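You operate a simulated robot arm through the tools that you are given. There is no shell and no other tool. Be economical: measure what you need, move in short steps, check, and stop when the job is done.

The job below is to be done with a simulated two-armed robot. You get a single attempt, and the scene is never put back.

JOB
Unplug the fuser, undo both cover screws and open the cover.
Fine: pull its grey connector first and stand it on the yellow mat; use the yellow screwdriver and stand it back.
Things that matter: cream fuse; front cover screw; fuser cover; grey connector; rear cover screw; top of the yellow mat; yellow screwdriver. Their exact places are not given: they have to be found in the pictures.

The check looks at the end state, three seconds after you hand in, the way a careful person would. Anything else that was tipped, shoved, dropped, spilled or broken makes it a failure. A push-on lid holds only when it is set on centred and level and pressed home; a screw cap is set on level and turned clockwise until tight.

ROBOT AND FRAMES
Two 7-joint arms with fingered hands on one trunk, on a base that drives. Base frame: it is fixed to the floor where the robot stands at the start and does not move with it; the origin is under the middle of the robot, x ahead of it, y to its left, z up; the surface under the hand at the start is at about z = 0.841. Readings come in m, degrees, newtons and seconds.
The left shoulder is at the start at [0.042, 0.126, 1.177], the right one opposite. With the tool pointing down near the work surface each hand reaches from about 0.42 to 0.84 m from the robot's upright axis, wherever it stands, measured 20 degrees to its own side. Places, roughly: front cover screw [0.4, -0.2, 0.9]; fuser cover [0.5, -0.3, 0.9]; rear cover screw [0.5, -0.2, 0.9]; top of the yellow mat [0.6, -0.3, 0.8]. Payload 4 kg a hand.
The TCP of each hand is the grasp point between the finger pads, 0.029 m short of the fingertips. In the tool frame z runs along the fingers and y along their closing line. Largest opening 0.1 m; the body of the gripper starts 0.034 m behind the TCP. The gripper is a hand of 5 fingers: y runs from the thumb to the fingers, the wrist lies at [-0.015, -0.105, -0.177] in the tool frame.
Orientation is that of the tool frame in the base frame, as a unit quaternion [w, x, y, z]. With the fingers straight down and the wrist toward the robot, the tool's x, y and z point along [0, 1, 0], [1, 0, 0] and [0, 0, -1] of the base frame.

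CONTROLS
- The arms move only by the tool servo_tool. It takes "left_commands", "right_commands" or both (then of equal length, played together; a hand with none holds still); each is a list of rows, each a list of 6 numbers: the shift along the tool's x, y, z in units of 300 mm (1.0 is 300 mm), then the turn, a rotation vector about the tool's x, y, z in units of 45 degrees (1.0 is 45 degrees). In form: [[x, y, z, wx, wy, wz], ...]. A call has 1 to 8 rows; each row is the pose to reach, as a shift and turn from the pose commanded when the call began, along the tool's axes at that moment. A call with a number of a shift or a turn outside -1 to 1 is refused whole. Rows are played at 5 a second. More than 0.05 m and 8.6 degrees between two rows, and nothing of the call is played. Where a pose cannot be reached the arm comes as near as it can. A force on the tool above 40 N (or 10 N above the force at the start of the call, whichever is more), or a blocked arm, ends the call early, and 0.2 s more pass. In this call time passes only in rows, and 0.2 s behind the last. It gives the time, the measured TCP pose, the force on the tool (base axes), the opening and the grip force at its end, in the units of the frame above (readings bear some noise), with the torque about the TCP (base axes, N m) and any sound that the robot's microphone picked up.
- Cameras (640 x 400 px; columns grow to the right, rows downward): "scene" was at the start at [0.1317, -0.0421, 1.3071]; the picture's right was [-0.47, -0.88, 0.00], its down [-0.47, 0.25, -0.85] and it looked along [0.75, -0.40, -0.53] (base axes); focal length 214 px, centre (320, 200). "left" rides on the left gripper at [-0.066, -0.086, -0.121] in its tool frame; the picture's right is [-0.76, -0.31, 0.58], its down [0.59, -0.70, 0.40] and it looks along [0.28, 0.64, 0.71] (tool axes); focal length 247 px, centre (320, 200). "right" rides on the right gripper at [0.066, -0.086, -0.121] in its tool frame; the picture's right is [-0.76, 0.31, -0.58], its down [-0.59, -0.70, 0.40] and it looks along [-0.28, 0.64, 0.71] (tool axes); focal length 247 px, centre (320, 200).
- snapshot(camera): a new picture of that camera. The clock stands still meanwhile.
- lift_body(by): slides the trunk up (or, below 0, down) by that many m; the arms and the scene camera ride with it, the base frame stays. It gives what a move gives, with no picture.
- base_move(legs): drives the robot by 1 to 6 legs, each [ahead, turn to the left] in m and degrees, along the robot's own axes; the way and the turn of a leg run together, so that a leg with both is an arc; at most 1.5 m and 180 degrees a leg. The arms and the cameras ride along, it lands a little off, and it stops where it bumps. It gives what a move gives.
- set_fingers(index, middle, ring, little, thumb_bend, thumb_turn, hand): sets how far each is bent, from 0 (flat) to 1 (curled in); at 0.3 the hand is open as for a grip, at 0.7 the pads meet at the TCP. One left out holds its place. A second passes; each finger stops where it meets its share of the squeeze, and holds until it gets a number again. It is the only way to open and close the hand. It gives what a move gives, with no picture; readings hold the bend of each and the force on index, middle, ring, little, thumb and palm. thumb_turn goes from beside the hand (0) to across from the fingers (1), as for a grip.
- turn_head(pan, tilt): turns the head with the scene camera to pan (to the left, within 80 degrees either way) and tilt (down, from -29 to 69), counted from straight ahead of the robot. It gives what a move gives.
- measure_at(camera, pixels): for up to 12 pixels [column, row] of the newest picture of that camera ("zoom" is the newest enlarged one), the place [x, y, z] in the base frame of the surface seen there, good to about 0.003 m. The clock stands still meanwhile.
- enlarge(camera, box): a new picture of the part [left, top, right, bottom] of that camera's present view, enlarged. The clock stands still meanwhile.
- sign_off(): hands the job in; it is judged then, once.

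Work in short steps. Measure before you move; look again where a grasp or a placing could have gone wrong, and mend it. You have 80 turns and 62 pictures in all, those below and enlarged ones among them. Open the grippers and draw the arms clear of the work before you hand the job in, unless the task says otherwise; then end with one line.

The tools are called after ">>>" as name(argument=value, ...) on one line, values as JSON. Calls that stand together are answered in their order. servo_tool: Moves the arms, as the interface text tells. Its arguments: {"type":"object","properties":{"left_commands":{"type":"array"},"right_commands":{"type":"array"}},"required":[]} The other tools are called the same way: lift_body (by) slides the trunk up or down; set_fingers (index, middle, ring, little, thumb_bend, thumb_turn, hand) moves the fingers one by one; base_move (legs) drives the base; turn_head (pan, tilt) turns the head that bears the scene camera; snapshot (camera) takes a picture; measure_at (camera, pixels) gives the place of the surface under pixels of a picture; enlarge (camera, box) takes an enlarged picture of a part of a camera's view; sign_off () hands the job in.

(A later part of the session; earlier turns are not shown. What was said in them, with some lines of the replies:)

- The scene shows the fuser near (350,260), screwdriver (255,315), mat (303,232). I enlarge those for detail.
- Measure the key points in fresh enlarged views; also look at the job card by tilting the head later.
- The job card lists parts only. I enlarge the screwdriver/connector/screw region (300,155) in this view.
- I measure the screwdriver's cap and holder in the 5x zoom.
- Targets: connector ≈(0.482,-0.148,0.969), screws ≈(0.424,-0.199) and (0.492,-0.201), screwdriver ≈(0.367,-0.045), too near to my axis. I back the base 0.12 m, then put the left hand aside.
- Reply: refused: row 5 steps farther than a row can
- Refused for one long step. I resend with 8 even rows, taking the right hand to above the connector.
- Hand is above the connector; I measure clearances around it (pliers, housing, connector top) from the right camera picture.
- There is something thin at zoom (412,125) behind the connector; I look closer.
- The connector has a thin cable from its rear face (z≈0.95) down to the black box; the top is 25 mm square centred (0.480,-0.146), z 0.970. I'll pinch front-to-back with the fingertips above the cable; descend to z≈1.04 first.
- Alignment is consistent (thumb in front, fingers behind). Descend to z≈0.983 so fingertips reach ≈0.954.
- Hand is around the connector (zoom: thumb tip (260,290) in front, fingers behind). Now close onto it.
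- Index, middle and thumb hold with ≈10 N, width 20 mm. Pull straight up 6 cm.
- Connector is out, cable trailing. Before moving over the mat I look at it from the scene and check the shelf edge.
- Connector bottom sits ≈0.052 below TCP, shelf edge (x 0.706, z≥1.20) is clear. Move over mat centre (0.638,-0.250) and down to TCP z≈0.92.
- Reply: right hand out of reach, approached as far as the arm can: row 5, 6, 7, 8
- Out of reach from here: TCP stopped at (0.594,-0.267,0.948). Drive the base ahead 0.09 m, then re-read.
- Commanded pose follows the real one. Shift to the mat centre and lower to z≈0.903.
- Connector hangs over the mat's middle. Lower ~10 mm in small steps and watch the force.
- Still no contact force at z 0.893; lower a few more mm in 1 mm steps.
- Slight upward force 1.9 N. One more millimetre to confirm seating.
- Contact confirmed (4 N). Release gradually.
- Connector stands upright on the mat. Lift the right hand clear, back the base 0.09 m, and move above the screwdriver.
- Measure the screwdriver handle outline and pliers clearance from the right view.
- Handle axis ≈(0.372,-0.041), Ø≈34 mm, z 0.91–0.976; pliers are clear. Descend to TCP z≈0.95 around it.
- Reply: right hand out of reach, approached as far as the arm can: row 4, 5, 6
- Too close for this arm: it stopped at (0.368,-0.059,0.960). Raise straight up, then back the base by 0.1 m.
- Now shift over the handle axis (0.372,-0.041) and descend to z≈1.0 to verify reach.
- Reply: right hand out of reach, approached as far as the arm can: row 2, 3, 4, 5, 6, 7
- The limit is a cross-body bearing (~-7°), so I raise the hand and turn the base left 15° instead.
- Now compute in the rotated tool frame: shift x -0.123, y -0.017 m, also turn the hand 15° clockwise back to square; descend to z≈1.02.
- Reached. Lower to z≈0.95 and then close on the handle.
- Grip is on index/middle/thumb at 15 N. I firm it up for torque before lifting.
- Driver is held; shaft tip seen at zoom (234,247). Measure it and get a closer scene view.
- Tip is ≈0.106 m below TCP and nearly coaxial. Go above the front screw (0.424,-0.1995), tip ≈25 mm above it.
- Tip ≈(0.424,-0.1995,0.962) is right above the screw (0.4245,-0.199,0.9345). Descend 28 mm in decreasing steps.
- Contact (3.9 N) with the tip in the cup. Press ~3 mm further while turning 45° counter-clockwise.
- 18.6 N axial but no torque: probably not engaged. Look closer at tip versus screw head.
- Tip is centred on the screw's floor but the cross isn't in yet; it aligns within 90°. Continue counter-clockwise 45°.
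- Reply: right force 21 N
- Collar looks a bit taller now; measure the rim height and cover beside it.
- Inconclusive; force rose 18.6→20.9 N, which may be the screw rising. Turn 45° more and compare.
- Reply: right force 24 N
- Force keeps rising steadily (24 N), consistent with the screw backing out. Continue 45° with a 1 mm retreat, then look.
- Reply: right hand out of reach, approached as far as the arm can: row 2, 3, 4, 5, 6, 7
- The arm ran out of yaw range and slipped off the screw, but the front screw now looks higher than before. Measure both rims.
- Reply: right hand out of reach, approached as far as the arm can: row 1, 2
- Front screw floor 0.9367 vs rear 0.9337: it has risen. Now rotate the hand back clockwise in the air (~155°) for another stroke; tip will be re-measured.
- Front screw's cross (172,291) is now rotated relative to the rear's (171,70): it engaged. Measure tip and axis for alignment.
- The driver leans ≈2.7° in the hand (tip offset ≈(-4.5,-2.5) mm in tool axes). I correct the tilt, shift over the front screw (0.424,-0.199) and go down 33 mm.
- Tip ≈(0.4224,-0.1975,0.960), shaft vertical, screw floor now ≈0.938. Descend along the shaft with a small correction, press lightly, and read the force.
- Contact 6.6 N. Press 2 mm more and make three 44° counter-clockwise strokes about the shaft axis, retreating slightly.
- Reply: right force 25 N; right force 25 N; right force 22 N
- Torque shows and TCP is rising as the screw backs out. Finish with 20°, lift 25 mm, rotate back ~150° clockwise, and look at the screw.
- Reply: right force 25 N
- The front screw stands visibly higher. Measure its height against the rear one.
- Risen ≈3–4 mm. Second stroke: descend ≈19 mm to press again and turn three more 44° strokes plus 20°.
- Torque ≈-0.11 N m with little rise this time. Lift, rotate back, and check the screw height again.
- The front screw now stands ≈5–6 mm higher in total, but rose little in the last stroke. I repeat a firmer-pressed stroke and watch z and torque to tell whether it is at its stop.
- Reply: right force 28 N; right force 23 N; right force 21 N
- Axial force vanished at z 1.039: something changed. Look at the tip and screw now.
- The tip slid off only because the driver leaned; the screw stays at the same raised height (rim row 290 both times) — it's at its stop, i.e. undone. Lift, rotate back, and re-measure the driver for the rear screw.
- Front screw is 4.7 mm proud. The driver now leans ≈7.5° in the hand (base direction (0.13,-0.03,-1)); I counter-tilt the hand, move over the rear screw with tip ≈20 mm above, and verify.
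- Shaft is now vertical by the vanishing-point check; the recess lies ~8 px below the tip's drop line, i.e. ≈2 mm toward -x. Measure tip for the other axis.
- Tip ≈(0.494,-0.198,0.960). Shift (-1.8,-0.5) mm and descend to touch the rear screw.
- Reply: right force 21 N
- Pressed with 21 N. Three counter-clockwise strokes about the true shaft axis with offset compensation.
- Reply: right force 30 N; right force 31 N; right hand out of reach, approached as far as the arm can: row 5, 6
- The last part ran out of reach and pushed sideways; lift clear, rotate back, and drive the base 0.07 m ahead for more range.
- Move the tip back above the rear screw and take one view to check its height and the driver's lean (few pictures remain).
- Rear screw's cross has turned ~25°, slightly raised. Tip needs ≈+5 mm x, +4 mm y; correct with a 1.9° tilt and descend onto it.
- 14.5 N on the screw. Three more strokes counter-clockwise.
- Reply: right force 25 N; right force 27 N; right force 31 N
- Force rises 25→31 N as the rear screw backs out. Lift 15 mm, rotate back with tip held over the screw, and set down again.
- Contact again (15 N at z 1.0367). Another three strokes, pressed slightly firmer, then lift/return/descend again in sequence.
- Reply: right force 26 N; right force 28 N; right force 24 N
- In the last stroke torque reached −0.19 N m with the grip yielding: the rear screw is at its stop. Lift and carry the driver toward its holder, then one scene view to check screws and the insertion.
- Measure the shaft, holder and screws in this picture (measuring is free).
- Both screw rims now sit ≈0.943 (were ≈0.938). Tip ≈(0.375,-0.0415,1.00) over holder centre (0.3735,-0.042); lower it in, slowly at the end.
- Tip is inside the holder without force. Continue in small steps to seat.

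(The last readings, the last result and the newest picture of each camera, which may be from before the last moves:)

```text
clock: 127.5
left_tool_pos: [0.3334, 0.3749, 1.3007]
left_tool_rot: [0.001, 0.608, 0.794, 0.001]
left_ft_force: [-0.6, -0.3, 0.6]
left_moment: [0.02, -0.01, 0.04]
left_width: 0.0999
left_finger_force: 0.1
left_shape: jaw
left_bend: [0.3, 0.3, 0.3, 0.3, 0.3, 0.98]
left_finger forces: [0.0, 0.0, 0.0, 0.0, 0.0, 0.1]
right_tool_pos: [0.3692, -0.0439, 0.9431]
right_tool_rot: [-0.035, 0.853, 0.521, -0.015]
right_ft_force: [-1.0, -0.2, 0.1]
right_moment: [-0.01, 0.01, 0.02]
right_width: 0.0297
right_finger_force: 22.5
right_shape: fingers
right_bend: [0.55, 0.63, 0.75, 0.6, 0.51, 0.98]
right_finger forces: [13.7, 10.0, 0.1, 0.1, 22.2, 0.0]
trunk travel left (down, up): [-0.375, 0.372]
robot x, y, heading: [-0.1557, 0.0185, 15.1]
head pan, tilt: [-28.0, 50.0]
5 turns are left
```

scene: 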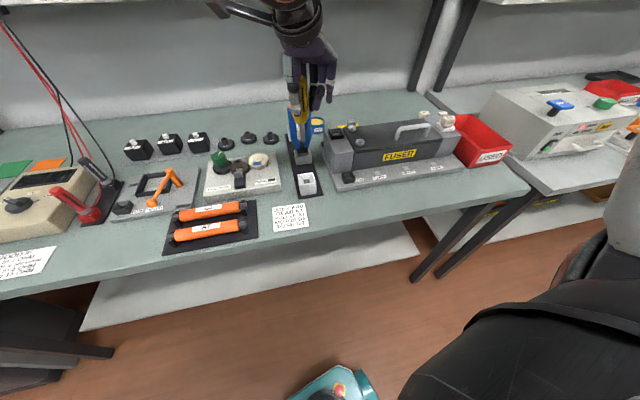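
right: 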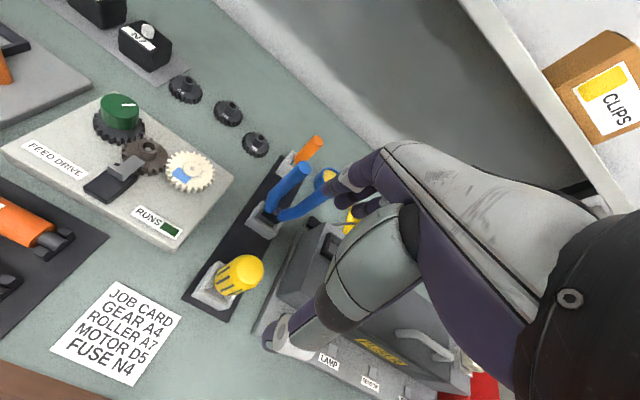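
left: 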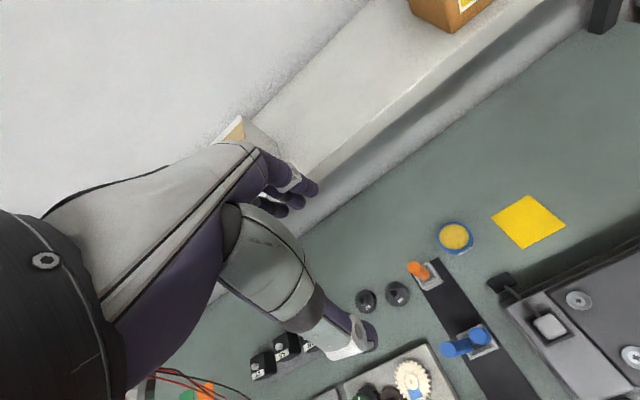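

Few turns are left, so I chain steps: the driver is seated at its original depth (tip ≈0.844). Release, lift, straighten the hand, drive/turn the base toward the fuser, square the hand and go above the cover handle (0.424,-0.35), then one view.

>>> set_fingers(hand="right", index=0.3, middle=0.3, ring=0.3, little=0.3, thumb_bend=0.3, thumb_turn=0.98)

>>> servo_tool(right_commands=[[0.0007, -0.005, -0.07, 0, 0, 0], [0.002, -0.014, -0.2, 0, 0, 0], [0.0035, -0.024, -0.34, 0, 0, 0], [0.005, -0.034, -0.48, 0, 0, 0], [0.0056, -0.038, -0.532, -0.045, -0.0067, 0], [0.0056, -0.038, -0.532, -0.09, -0.0134, 0]])

>>> base_move(legs=[[0, -15.2], [0.1, 0]])

>>> servo_tool(right_commands=[[0, 0, 0, 0, 0, -0.16], [0, 0, 0, 0, 0, -0.32], [0, 0, 0, 0, 0, -0.48], [0, 0, 0, 0, 0, -0.64], [0, 0, 0, 0, 0, -0.8], [0, 0, 0, 0, 0, -0.94]])

>>> servo_tool(right_commands=[[-0.14, -0.01, 0, 0, 0, 0], [-0.28, -0.02, 0, 0, 0, 0], [-0.42, -0.03, 0, 0, 0, 0], [-0.565, -0.033, 0, 0, 0, 0], [-0.565, -0.033, 0, 0, 0, 0]])

>>> turn_head(pan=-30, tilt=45)

>>> snapshot(camera="scene")

```text
clock: 128.6
left_tool_pos: [0.3343, 0.3749, 1.3004]
left_tool_rot: [0.0, 0.608, 0.794, 0.001]
left_ft_force: [0.6, -0.5, 0.2]
left_moment: [-0.03, -0.01, -0.01]
left_width: 0.0998
left_finger_force: 0.0
left_shape: jaw
left_bend: [0.3, 0.3, 0.3, 0.3, 0.3, 0.98]
left_finger forces: [0.0, 0.0, 0.1, 0.0, 0.0, 0.0]
right_tool_pos: [0.3695, -0.0451, 0.9433]
right_tool_rot: [-0.034, 0.853, 0.521, -0.016]
right_ft_force: [-0.1, -0.4, 0.1]
right_moment: [0.0, 0.0, 0.01]
right_width: 0.0985
right_finger_force: 0.1
right_shape: fingers
right_bend: [0.3, 0.3, 0.3, 0.3, 0.3, 0.96]
right_finger forces: [0.0, 0.0, 0.1, 0.1, 0.0, 0.0]
trunk travel left (down, up): [-0.375, 0.372]
robot x, y, heading: [-0.1578, 0.0143, 15.0]
head pan, tilt: [-28.0, 50.0]
```

```text
clock: 129.9
left_tool_pos: [0.3335, 0.3754, 1.3009]
left_tool_rot: [0.001, 0.608, 0.794, 0.0]
left_ft_force: [-0.7, -0.6, -1.0]
left_moment: [0.01, -0.01, 0.02]
left_width: 0.0997
left_finger_force: 0.0
left_shape: jaw
left_bend: [0.3, 0.3, 0.3, 0.3, 0.3, 0.98]
left_finger forces: [0.1, 0.1, 0.0, 0.1, 0.0, 0.0]
right_tool_pos: [0.3696, -0.0451, 1.1054]
right_tool_rot: [-0.002, 0.853, 0.522, -0.002]
right_ft_force: [0.4, 0.3, -0.9]
right_moment: [-0.01, -0.01, 0.0]
right_width: 0.0983
right_finger_force: 0.1
right_shape: fingers
right_bend: [0.3, 0.3, 0.3, 0.3, 0.3, 0.96]
right_finger forces: [0.0, 0.1, 0.0, 0.0, 0.0, 0.0]
trunk travel left (down, up): [-0.375, 0.372]
robot x, y, heading: [-0.155, 0.0162, 15.3]
head pan, tilt: [-28.0, 50.0]
```

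```text
clock: 132.0
left_tool_pos: [0.5019, 0.2381, 1.3016]
left_tool_rot: [0.002, 0.705, 0.709, 0.0]
left_ft_force: [-0.8, 0.2, -0.8]
left_moment: [0.0, -0.02, 0.03]
left_width: 0.0999
left_finger_force: 0.1
left_shape: jaw
left_bend: [0.3, 0.3, 0.3, 0.3, 0.3, 0.98]
left_finger forces: [0.1, 0.0, 0.0, 0.1, 0.0, 0.1]
right_tool_pos: [0.4291, -0.1799, 1.1041]
right_tool_rot: [-0.002, 0.914, 0.407, -0.001]
right_ft_force: [0.1, 0.0, -0.4]
right_moment: [0.01, 0.0, -0.02]
right_width: 0.0987
right_finger_force: 0.2
right_shape: fingers
right_bend: [0.3, 0.3, 0.3, 0.3, 0.3, 0.96]
right_finger forces: [0.0, 0.0, 0.1, 0.1, 0.1, 0.1]
trunk travel left (down, up): [-0.375, 0.372]
robot x, y, heading: [-0.0619, 0.0174, 0.4]
head pan, tilt: [-28.0, 50.0]
```

```text
clock: 133.4
left_tool_pos: [0.504, 0.2366, 1.3013]
left_tool_rot: [0.001, 0.705, 0.709, 0.001]
left_ft_force: [-0.4, 0.3, 0.3]
left_moment: [0.03, -0.01, 0.01]
left_width: 0.0998
left_finger_force: 0.1
left_shape: jaw
left_bend: [0.3, 0.3, 0.3, 0.3, 0.3, 0.98]
left_finger forces: [0.0, 0.0, 0.0, 0.1, 0.1, 0.1]
right_tool_pos: [0.4318, -0.1777, 1.1049]
right_tool_rot: [-0.002, 0.705, 0.709, -0.003]
right_ft_force: [0.2, 1.3, -0.6]
right_moment: [0.01, -0.01, 0.02]
right_width: 0.0987
right_finger_force: 0.0
right_shape: fingers
right_bend: [0.3, 0.3, 0.3, 0.3, 0.3, 0.96]
right_finger forces: [0.1, 0.0, 0.0, 0.0, 0.0, 0.1]
trunk travel left (down, up): [-0.375, 0.372]
robot x, y, heading: [-0.0633, 0.0173, 0.2]
head pan, tilt: [-28.0, 50.0]
```

```text
clock: 134.6
left_tool_pos: [0.5047, 0.2386, 1.3011]
left_tool_rot: [0.001, 0.706, 0.708, 0.0]
left_ft_force: [-0.1, 0.0, -0.4]
left_moment: [-0.02, -0.03, -0.01]
left_width: 0.0998
left_finger_force: 0.0
left_shape: jaw
left_bend: [0.3, 0.3, 0.3, 0.3, 0.3, 0.98]
left_finger forces: [0.1, 0.0, 0.0, 0.0, 0.0, 0.0]
right_tool_pos: [0.4206, -0.3475, 1.1055]
right_tool_rot: [-0.002, 0.705, 0.709, -0.002]
right_ft_force: [0.3, -0.3, -0.2]
right_moment: [0.01, -0.01, -0.02]
right_width: 0.0986
right_finger_force: 0.0
right_shape: fingers
right_bend: [0.3, 0.3, 0.3, 0.3, 0.3, 0.96]
right_finger forces: [0.1, 0.1, 0.0, 0.1, 0.1, 0.0]
trunk travel left (down, up): [-0.375, 0.372]
robot x, y, heading: [-0.0595, 0.0171, 0.1]
head pan, tilt: [-28.0, 50.0]
```

```text
clock: 135.3
left_tool_pos: [0.5042, 0.2381, 1.3004]
left_tool_rot: [0.0, 0.706, 0.708, 0.001]
left_ft_force: [0.1, 0.4, 0.2]
left_moment: [0.02, 0.01, -0.02]
left_width: 0.0999
left_finger_force: 0.1
left_shape: jaw
left_bend: [0.3, 0.3, 0.3, 0.3, 0.3, 0.98]
left_finger forces: [0.1, 0.1, 0.0, 0.1, 0.0, 0.0]
right_tool_pos: [0.4207, -0.3468, 1.1048]
right_tool_rot: [-0.002, 0.705, 0.709, -0.001]
right_ft_force: [0.4, -0.1, 1.1]
right_moment: [-0.02, -0.01, 0.02]
right_width: 0.0986
right_finger_force: 0.1
right_shape: fingers
right_bend: [0.3, 0.3, 0.3, 0.3, 0.3, 0.96]
right_finger forces: [0.1, 0.0, 0.0, 0.0, 0.0, 0.0]
trunk travel left (down, up): [-0.375, 0.372]
robot x, y, heading: [-0.06, 0.0213, 0.4]
head pan, tilt: [-30.0, 45.0]
```

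```text
2 pictures are left
4 turns are left
```

scene: 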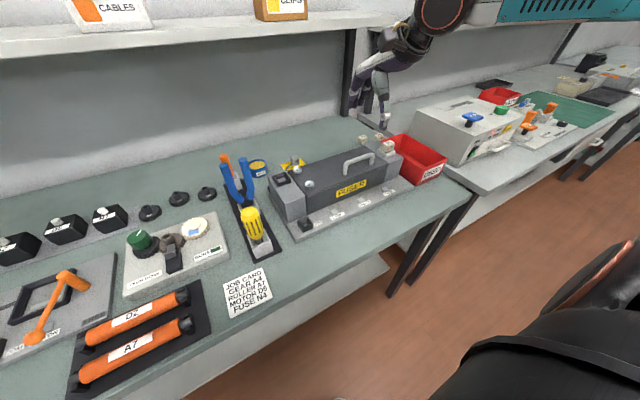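

Screwdriver is back upright and the connector stands on the mat. Now grip the handle bar (0.424, y -0.335, z≈0.962) with index, middle and thumb and swing the cover up 60° about its rear edge.

>>> servo_tool(right_commands=[[0.04, 0.011, 0.1, 0, 0, 0], [0.04, 0.011, 0.22, 0, 0, 0], [0.04, 0.011, 0.33, 0, 0, 0], [0.04, 0.011, 0.42, 0, 0, 0], [0.04, 0.011, 0.453, 0, 0, 0], [0.04, 0.011, 0.453, 0, 0, 0]])

>>> set_fingers(hand="right", index=0.9, middle=0.9, thumb_bend=0.9)

>>> servo_tool(right_commands=[[0, 0.017, -0.039, 0, 0, 0], [0, 0.039, -0.075, 0, 0, 0], [0, 0.065, -0.108, 0, 0, 0], [0, 0.096, -0.137, 0, 0, 0], [0, 0.13, -0.162, 0, 0, 0], [0, 0.167, -0.182, 0, 0, 0], [0, 0.206, -0.198, 0, 0, 0], [0, 0.247, -0.208, 0, 0, 0]])

>>> enlarge(camera="scene", box=[250, 80, 450, 240])

```text
clock: 136.7
left_tool_pos: [0.503, 0.2373, 1.3007]
left_tool_rot: [0.0, 0.706, 0.708, 0.001]
left_ft_force: [0.6, -0.4, 0.3]
left_moment: [0.03, 0.02, 0.01]
left_width: 0.0999
left_finger_force: 0.0
left_shape: jaw
left_bend: [0.3, 0.3, 0.3, 0.3, 0.3, 0.98]
left_finger forces: [0.0, 0.1, 0.1, 0.1, 0.1, 0.0]
right_tool_pos: [0.4256, -0.3362, 0.9685]
right_tool_rot: [-0.002, 0.706, 0.709, -0.001]
right_ft_force: [-0.1, 0.4, 0.1]
right_moment: [0.0, 0.0, -0.02]
right_width: 0.0988
right_finger_force: 0.1
right_shape: fingers
right_bend: [0.3, 0.3, 0.3, 0.3, 0.3, 0.96]
right_finger forces: [0.0, 0.0, 0.1, 0.0, 0.1, 0.1]
trunk travel left (down, up): [-0.375, 0.372]
robot x, y, heading: [-0.0623, 0.0189, 0.2]
head pan, tilt: [-30.0, 45.0]
```

```text
clock: 137.7
left_tool_pos: [0.5054, 0.2383, 1.3003]
left_tool_rot: [0.001, 0.706, 0.708, 0.0]
left_ft_force: [-0.2, 0.3, 0.1]
left_moment: [0.01, -0.02, 0.01]
left_width: 0.0997
left_finger_force: 0.0
left_shape: jaw
left_bend: [0.3, 0.3, 0.3, 0.3, 0.3, 0.98]
left_finger forces: [0.0, 0.0, 0.1, 0.0, 0.1, 0.1]
right_tool_pos: [0.427, -0.3356, 0.9684]
right_tool_rot: [-0.003, 0.705, 0.709, -0.001]
right_ft_force: [10.8, 0.0, -6.4]
right_moment: [0.07, 0.01, 0.12]
right_width: 0.0001
right_finger_force: 6.0
right_shape: fingers
right_bend: [0.78, 0.85, 0.3, 0.3, 0.79, 1.0]
right_finger forces: [0.0, 11.8, 0.0, 0.0, 0.1, 0.1]
trunk travel left (down, up): [-0.375, 0.372]
robot x, y, heading: [-0.0601, 0.0144, 0.0]
head pan, tilt: [-30.0, 45.0]
```

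```text
clock: 139.5
left_tool_pos: [0.5069, 0.2363, 1.2986]
left_tool_rot: [0.001, 0.706, 0.709, 0.001]
left_ft_force: [-0.2, 0.5, -0.8]
left_moment: [0.0, 0.02, 0.01]
left_width: 0.0999
left_finger_force: 0.0
left_shape: jaw
left_bend: [0.3, 0.3, 0.3, 0.3, 0.3, 0.98]
left_finger forces: [0.0, 0.0, 0.1, 0.0, 0.0, 0.0]
right_tool_pos: [0.5013, -0.3363, 1.0259]
right_tool_rot: [-0.004, 0.706, 0.709, -0.004]
right_ft_force: [2.3, 0.1, -27.8]
right_moment: [0.24, 0.27, 0.11]
right_width: 0.0
right_finger_force: 10.6
right_shape: fingers
right_bend: [0.83, 0.82, 0.3, 0.3, 0.81, 1.0]
right_finger forces: [0.0, 20.9, 0.0, 0.0, 0.0, 0.0]
trunk travel left (down, up): [-0.375, 0.372]
robot x, y, heading: [-0.0633, 0.0146, 0.2]
head pan, tilt: [-30.0, 45.0]
```

```text
2.50 times, centred on (350, 160) of scene
3 turns are left
```

zoom: 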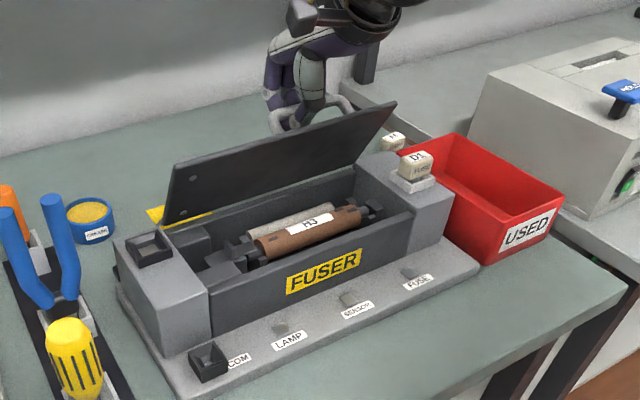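

The cover is swinging on its rear hinge (now ≈60°, fingers hooked under the bar). Continue the arc past vertical to ≈105°, ease the fingers open (thumb only a little, so it doesn't push the cover back), lift away and look.

>>> servo_tool(right_commands=[[0, 0.042, -0.005, 0, 0, 0], [0, 0.084, -0.004, 0, 0, 0], [0, 0.126, 0.003, 0, 0, 0], [0, 0.166, 0.014, 0, 0, 0], [0, 0.205, 0.031, 0, 0, 0], [0, 0.241, 0.053, 0, 0, 0], [0, 0.241, 0.053, 0, 0, 0]])

>>> set_fingers(hand="right", index=0.3, middle=0.3, thumb_bend=0.58)

>>> servo_tool(right_commands=[[0, 0, -0.04, 0, 0, 0], [0, 0, -0.1, 0, 0, 0], [0, 0, -0.2, 0, 0, 0], [0, 0, -0.33, 0, 0, 0], [0, 0, -0.46, 0, 0, 0], [0, 0, -0.55, 0, 0, 0]])

>>> enlarge(camera="scene", box=[230, 80, 450, 260])

```text
clock: 141.1
left_tool_pos: [0.5032, 0.2381, 1.3013]
left_tool_rot: [0.001, 0.705, 0.709, 0.001]
left_ft_force: [1.5, -0.4, 0.2]
left_moment: [0.02, 0.01, 0.01]
left_width: 0.1
left_finger_force: 0.0
left_shape: jaw
left_bend: [0.3, 0.3, 0.3, 0.3, 0.3, 0.98]
left_finger forces: [0.0, 0.0, 0.0, 0.0, 0.0, 0.1]
right_tool_pos: [0.5695, -0.3344, 1.013]
right_tool_rot: [-0.003, 0.705, 0.709, -0.002]
right_ft_force: [-3.1, -0.3, 2.7]
right_moment: [0.05, 0.3, -0.01]
right_width: 0.0
right_finger_force: 10.9
right_shape: fingers
right_bend: [0.89, 0.87, 0.3, 0.3, 0.73, 1.0]
right_finger forces: [0.0, 2.2, 0.0, 0.1, 19.6, 0.0]
trunk travel left (down, up): [-0.375, 0.372]
robot x, y, heading: [-0.0613, 0.0203, 0.3]
head pan, tilt: [-30.0, 45.0]
```

```text
clock: 142.1
left_tool_pos: [0.5034, 0.2376, 1.3007]
left_tool_rot: [0.001, 0.705, 0.709, 0.001]
left_ft_force: [0.6, -0.1, -0.4]
left_moment: [-0.01, 0.02, 0.02]
left_width: 0.0997
left_finger_force: 0.0
left_shape: jaw
left_bend: [0.3, 0.3, 0.3, 0.3, 0.3, 0.98]
left_finger forces: [0.1, 0.0, 0.1, 0.0, 0.0, 0.1]
right_tool_pos: [0.5705, -0.3346, 1.0141]
right_tool_rot: [-0.002, 0.706, 0.709, -0.002]
right_ft_force: [1.1, 0.1, -1.0]
right_moment: [0.0, 0.0, 0.0]
right_width: 0.0645
right_finger_force: 0.0
right_shape: fingers
right_bend: [0.3, 0.3, 0.3, 0.3, 0.57, 0.99]
right_finger forces: [0.0, 0.0, 0.0, 0.0, 0.0, 0.0]
trunk travel left (down, up): [-0.375, 0.372]
robot x, y, heading: [-0.0595, 0.0173, 0.3]
head pan, tilt: [-30.0, 45.0]
```

```text
clock: 143.5
left_tool_pos: [0.5035, 0.2372, 1.3022]
left_tool_rot: [0.001, 0.705, 0.709, 0.0]
left_ft_force: [-0.7, 0.1, 0.2]
left_moment: [-0.07, -0.03, 0.0]
left_width: 0.0998
left_finger_force: 0.0
left_shape: jaw
left_bend: [0.3, 0.3, 0.3, 0.3, 0.3, 0.98]
left_finger forces: [0.1, 0.0, 0.1, 0.0, 0.0, 0.1]
right_tool_pos: [0.5723, -0.3356, 1.18]
right_tool_rot: [-0.003, 0.705, 0.709, -0.002]
right_ft_force: [0.4, 0.1, -0.1]
right_moment: [0.0, -0.01, -0.01]
right_width: 0.0653
right_finger_force: 0.0
right_shape: fingers
right_bend: [0.3, 0.3, 0.3, 0.3, 0.57, 0.99]
right_finger forces: [0.1, 0.0, 0.0, 0.0, 0.0, 0.1]
trunk travel left (down, up): [-0.375, 0.372]
robot x, y, heading: [-0.0609, 0.0158, 0.5]
head pan, tilt: [-30.0, 45.0]
```

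```text
2.22 times, centred on (340, 170) of scene
2 turns are left
```

zoom: 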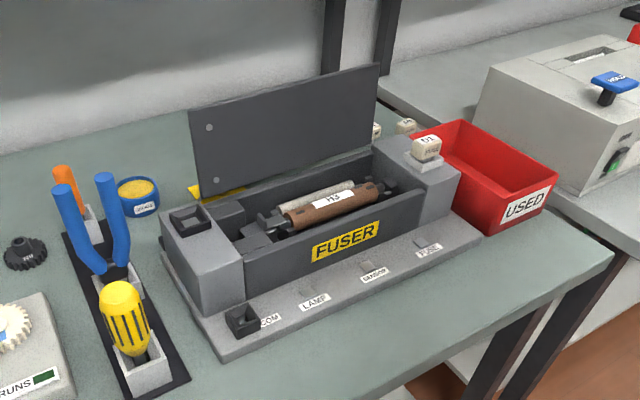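

The cover stands open past vertical; the driver is upright and nothing else has moved. Draw the right arm back clear of the work with the hand open.

>>> servo_tool(right_commands=[[0, -0.1, -0.05, 0, 0, 0], [0, -0.22, -0.12, 0, 0, 0], [0, -0.35, -0.2, 0, 0, 0], [0, -0.48, -0.28, 0, 0, 0], [-0.1, -0.55, -0.3, 0, 0, 0]])

>>> set_fingers(hand="right", thumb_bend=0.3)

```text
clock: 144.7
left_tool_pos: [0.504, 0.2359, 1.3012]
left_tool_rot: [0.001, 0.705, 0.709, 0.001]
left_ft_force: [0.5, 0.5, 0.0]
left_moment: [0.0, -0.01, -0.01]
left_width: 0.0998
left_finger_force: 0.1
left_shape: jaw
left_bend: [0.3, 0.3, 0.3, 0.3, 0.3, 0.98]
left_finger forces: [0.1, 0.0, 0.1, 0.0, 0.0, 0.0]
right_tool_pos: [0.4089, -0.3661, 1.2692]
right_tool_rot: [-0.002, 0.705, 0.709, -0.001]
right_ft_force: [-0.2, 0.1, 0.1]
right_moment: [0.0, 0.04, 0.02]
right_width: 0.0653
right_finger_force: 0.0
right_shape: fingers
right_bend: [0.3, 0.3, 0.3, 0.3, 0.57, 0.99]
right_finger forces: [0.1, 0.0, 0.0, 0.0, 0.0, 0.0]
trunk travel left (down, up): [-0.375, 0.372]
robot x, y, heading: [-0.0599, 0.0184, 0.1]
head pan, tilt: [-30.0, 45.0]
```

```text
clock: 145.7
left_tool_pos: [0.5049, 0.2377, 1.3013]
left_tool_rot: [0.002, 0.704, 0.71, 0.0]
left_ft_force: [-0.3, -0.4, -0.1]
left_moment: [-0.01, 0.01, 0.03]
left_width: 0.0997
left_finger_force: 0.1
left_shape: jaw
left_bend: [0.3, 0.3, 0.3, 0.3, 0.3, 0.98]
left_finger forces: [0.0, 0.1, 0.1, 0.0, 0.1, 0.0]
right_tool_pos: [0.4102, -0.366, 1.2699]
right_tool_rot: [-0.003, 0.705, 0.709, -0.001]
right_ft_force: [0.1, -0.3, -0.7]
right_moment: [0.02, 0.03, 0.02]
right_width: 0.0987
right_finger_force: 0.0
right_shape: fingers
right_bend: [0.3, 0.3, 0.3, 0.3, 0.3, 0.96]
right_finger forces: [0.0, 0.0, 0.1, 0.0, 0.1, 0.0]
trunk travel left (down, up): [-0.375, 0.372]
robot x, y, heading: [-0.0636, 0.0178, -0.1]
head pan, tilt: [-30.0, 45.0]
1 turns are left
```

Both hands are open and clear of the work, so I hand the job in.

>>> sign_off()

```text
The job is handed in.
```

The fuser is unplugged, both cover screws are undone, and the cover stands open past vertical. The grey connector is standing on the yellow mat, and the yellow screwdriver is back upright in its holder.
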